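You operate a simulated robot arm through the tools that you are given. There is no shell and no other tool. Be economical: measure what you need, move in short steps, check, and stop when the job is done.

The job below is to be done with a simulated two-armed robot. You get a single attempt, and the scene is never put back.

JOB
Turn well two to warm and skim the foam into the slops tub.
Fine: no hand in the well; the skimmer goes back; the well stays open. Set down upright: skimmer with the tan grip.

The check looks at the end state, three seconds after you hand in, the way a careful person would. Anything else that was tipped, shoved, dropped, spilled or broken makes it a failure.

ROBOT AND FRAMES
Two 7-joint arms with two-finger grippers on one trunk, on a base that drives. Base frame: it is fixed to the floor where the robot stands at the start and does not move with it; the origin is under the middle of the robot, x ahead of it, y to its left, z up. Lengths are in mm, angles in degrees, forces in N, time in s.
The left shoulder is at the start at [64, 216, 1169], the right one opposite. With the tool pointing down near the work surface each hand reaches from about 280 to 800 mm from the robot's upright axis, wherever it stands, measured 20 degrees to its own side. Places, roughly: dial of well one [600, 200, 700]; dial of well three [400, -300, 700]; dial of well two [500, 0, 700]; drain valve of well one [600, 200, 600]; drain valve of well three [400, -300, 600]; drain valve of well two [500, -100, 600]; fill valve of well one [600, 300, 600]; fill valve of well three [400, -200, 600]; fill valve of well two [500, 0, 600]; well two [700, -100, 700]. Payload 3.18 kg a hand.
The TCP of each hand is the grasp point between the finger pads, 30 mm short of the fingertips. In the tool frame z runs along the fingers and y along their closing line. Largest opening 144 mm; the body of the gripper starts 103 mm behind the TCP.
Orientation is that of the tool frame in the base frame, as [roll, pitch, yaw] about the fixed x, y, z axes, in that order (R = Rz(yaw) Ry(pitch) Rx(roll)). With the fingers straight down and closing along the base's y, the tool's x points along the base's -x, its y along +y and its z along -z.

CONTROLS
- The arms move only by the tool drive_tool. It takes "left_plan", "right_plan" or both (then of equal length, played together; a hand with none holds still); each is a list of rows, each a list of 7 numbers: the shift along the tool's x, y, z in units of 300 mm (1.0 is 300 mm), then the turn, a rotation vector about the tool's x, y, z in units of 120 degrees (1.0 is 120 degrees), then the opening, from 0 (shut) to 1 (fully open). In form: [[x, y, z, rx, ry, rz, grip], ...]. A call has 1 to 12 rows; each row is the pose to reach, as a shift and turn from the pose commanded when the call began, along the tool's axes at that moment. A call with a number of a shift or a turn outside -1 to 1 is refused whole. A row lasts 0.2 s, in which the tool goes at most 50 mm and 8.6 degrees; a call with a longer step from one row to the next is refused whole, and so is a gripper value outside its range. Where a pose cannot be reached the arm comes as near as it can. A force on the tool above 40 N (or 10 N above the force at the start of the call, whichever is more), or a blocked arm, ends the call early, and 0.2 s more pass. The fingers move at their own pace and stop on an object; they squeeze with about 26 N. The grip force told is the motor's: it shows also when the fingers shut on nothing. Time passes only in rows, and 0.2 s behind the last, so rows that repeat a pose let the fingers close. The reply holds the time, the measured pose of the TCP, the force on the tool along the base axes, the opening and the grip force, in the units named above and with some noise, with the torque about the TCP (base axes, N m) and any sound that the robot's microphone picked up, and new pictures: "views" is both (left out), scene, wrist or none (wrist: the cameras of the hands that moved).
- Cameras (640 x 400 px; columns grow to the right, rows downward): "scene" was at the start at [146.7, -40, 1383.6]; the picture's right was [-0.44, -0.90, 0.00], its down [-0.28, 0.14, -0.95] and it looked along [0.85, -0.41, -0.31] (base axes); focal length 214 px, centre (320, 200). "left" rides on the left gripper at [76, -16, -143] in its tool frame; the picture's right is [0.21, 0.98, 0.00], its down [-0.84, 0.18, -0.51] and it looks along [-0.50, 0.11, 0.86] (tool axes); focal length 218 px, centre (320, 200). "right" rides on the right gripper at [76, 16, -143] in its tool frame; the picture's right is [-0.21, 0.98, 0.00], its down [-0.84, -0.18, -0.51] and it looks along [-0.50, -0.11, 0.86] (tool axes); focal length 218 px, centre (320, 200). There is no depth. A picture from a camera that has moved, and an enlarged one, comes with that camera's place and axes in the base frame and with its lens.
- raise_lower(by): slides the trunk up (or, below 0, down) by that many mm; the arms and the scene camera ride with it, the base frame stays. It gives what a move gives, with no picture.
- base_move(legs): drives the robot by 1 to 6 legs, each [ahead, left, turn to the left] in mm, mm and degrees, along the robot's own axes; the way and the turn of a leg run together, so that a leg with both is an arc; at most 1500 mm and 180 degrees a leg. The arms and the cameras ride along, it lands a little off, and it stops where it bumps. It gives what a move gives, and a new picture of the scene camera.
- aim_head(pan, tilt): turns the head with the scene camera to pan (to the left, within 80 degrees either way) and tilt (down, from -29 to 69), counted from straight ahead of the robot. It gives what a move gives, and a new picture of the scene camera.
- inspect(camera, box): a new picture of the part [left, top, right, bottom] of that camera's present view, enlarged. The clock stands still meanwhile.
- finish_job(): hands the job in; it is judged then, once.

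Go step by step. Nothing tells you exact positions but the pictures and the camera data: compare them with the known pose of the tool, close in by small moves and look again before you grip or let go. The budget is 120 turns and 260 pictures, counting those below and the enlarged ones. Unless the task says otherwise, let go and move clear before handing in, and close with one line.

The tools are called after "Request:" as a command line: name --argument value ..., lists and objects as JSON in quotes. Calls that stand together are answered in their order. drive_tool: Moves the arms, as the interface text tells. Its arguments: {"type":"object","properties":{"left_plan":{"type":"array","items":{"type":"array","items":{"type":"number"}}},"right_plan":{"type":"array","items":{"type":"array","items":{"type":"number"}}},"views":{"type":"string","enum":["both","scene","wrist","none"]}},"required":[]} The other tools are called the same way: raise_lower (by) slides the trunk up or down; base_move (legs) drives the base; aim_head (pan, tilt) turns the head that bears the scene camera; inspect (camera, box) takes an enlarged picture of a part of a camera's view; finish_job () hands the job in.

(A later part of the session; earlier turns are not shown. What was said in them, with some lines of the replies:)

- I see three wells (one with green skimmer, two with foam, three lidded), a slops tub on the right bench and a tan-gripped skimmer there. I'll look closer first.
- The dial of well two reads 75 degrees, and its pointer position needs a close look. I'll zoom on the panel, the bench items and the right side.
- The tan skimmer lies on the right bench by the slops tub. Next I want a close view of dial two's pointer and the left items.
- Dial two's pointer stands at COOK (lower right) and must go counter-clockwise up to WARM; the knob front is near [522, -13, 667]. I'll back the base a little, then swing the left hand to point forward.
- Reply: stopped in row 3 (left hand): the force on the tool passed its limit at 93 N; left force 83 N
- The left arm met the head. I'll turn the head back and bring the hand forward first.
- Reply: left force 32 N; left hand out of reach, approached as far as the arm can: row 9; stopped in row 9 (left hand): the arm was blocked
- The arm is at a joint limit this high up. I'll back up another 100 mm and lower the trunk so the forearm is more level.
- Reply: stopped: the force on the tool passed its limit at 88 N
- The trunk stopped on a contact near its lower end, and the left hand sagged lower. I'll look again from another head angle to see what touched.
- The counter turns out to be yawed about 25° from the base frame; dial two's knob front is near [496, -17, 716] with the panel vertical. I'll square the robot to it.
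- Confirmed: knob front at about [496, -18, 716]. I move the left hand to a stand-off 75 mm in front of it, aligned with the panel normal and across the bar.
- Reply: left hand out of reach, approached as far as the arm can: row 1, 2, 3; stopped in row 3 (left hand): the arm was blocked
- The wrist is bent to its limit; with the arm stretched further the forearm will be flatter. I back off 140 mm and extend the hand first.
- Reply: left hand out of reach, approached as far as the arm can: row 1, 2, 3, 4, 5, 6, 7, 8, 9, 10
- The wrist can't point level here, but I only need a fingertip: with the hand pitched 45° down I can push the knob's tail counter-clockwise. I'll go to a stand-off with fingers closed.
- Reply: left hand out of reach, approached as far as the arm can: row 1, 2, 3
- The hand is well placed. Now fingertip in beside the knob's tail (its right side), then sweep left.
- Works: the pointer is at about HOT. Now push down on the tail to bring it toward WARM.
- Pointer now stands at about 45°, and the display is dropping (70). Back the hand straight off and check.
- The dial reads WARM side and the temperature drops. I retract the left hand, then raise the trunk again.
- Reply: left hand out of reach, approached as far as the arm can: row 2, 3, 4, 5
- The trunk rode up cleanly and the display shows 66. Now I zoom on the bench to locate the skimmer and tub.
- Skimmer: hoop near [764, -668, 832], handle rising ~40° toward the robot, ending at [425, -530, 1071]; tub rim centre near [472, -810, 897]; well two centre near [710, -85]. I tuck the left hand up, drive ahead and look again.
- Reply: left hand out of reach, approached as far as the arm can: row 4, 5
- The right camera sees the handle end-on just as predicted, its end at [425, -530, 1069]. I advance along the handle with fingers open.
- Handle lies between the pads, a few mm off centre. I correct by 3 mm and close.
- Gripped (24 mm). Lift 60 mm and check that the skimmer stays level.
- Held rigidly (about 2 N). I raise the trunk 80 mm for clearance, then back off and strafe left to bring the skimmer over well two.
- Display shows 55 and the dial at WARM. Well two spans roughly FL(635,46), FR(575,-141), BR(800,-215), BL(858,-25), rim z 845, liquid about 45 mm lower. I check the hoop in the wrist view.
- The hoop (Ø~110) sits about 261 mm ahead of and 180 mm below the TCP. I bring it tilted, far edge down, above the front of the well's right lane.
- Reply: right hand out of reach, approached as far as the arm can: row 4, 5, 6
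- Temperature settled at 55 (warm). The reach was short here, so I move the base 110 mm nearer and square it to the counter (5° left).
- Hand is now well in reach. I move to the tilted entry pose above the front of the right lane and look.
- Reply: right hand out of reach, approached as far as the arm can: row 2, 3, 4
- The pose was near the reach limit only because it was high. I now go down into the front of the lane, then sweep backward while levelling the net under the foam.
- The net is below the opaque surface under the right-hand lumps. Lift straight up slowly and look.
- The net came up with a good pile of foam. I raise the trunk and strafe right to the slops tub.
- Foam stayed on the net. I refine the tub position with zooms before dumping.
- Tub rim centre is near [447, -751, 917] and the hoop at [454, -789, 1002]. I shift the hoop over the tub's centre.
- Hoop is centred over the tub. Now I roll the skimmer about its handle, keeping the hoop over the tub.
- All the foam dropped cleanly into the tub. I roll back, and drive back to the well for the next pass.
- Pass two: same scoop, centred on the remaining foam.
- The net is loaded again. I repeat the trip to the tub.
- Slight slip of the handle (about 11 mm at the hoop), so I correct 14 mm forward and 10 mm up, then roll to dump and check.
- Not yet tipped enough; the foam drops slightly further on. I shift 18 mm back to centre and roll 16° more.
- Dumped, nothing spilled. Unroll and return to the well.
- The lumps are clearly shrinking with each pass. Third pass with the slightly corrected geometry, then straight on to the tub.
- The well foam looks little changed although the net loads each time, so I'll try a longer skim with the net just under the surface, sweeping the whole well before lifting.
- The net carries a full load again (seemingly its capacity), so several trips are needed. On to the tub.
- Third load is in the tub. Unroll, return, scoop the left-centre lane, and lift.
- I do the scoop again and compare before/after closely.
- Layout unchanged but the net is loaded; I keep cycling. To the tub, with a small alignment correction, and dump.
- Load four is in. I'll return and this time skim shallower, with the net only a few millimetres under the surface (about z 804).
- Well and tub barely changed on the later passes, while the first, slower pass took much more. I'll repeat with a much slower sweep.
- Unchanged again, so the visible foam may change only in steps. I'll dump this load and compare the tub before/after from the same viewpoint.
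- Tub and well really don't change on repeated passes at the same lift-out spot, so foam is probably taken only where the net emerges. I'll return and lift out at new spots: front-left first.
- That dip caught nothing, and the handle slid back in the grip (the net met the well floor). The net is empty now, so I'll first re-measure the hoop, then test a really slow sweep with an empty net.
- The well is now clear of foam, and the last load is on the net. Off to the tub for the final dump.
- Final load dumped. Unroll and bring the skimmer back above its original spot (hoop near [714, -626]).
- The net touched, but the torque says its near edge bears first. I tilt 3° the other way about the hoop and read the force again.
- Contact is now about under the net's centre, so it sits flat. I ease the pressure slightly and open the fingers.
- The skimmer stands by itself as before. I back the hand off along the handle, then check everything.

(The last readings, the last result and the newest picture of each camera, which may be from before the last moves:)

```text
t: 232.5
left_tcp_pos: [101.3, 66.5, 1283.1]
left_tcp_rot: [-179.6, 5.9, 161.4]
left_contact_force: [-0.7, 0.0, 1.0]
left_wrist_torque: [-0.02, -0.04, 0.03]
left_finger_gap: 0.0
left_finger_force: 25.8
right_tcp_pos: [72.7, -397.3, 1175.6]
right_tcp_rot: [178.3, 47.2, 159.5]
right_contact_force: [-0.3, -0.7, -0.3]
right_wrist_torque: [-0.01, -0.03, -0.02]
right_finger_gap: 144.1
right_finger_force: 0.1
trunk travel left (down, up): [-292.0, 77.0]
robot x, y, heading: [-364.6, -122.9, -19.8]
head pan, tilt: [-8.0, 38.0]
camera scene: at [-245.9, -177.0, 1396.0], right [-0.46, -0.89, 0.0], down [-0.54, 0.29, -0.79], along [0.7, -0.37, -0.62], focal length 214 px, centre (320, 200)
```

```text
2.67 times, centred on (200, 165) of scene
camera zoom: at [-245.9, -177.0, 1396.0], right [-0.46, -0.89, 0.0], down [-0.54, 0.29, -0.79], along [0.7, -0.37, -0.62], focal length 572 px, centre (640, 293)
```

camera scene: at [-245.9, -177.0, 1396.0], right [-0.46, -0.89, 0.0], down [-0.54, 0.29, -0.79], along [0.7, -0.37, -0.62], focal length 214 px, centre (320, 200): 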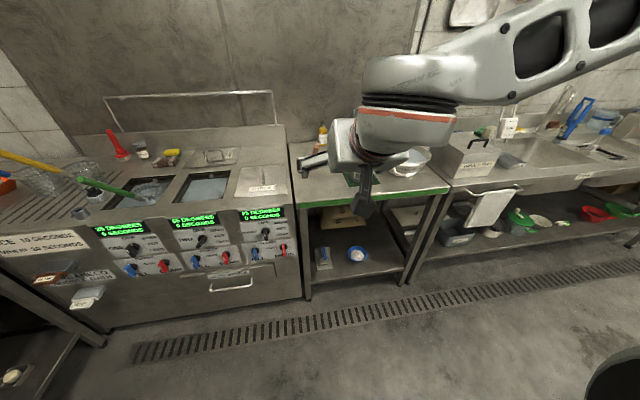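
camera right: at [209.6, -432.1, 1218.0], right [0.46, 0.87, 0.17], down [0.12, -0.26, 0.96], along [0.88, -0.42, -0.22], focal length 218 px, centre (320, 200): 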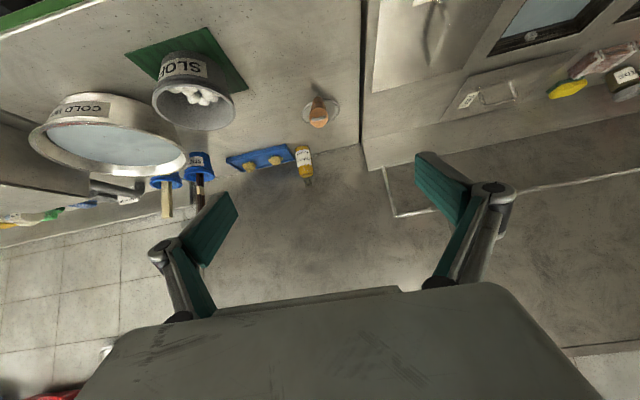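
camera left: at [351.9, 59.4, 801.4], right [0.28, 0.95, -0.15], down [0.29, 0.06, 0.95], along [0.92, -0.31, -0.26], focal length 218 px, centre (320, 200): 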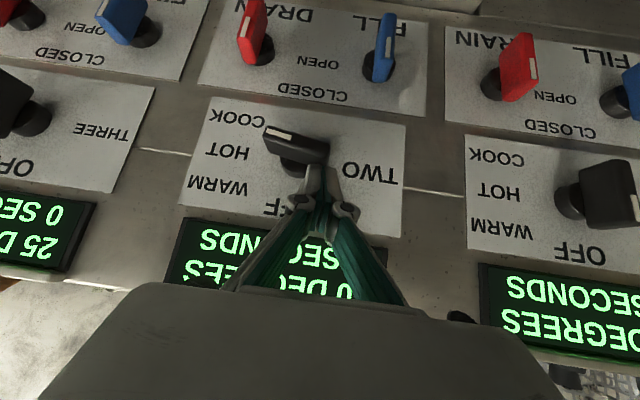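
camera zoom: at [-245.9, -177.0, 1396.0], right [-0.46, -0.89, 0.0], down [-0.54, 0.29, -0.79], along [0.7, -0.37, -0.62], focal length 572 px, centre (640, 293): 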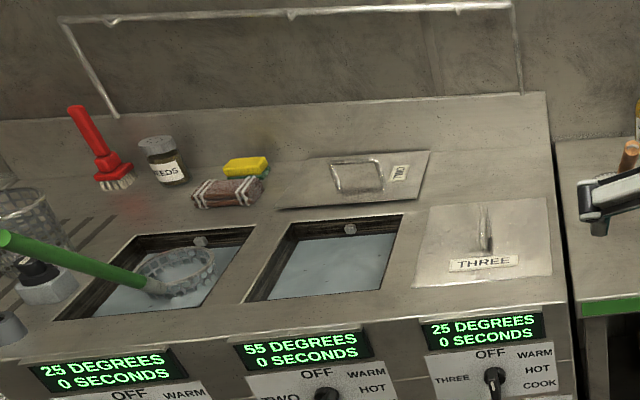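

The well is clear and open at 55 °C on WARM. The foam is in the tub, the tan skimmer stands back in its place, and both hands are clear, so I hand in.

Request:
finish_job

```text
The job is handed in.
```

I turned well two to WARM and its display now holds at 55 degrees. The foam is skimmed into the slops tub, and the tan-grip skimmer is standing upright within about 15 mm of where it started, with the well left open.
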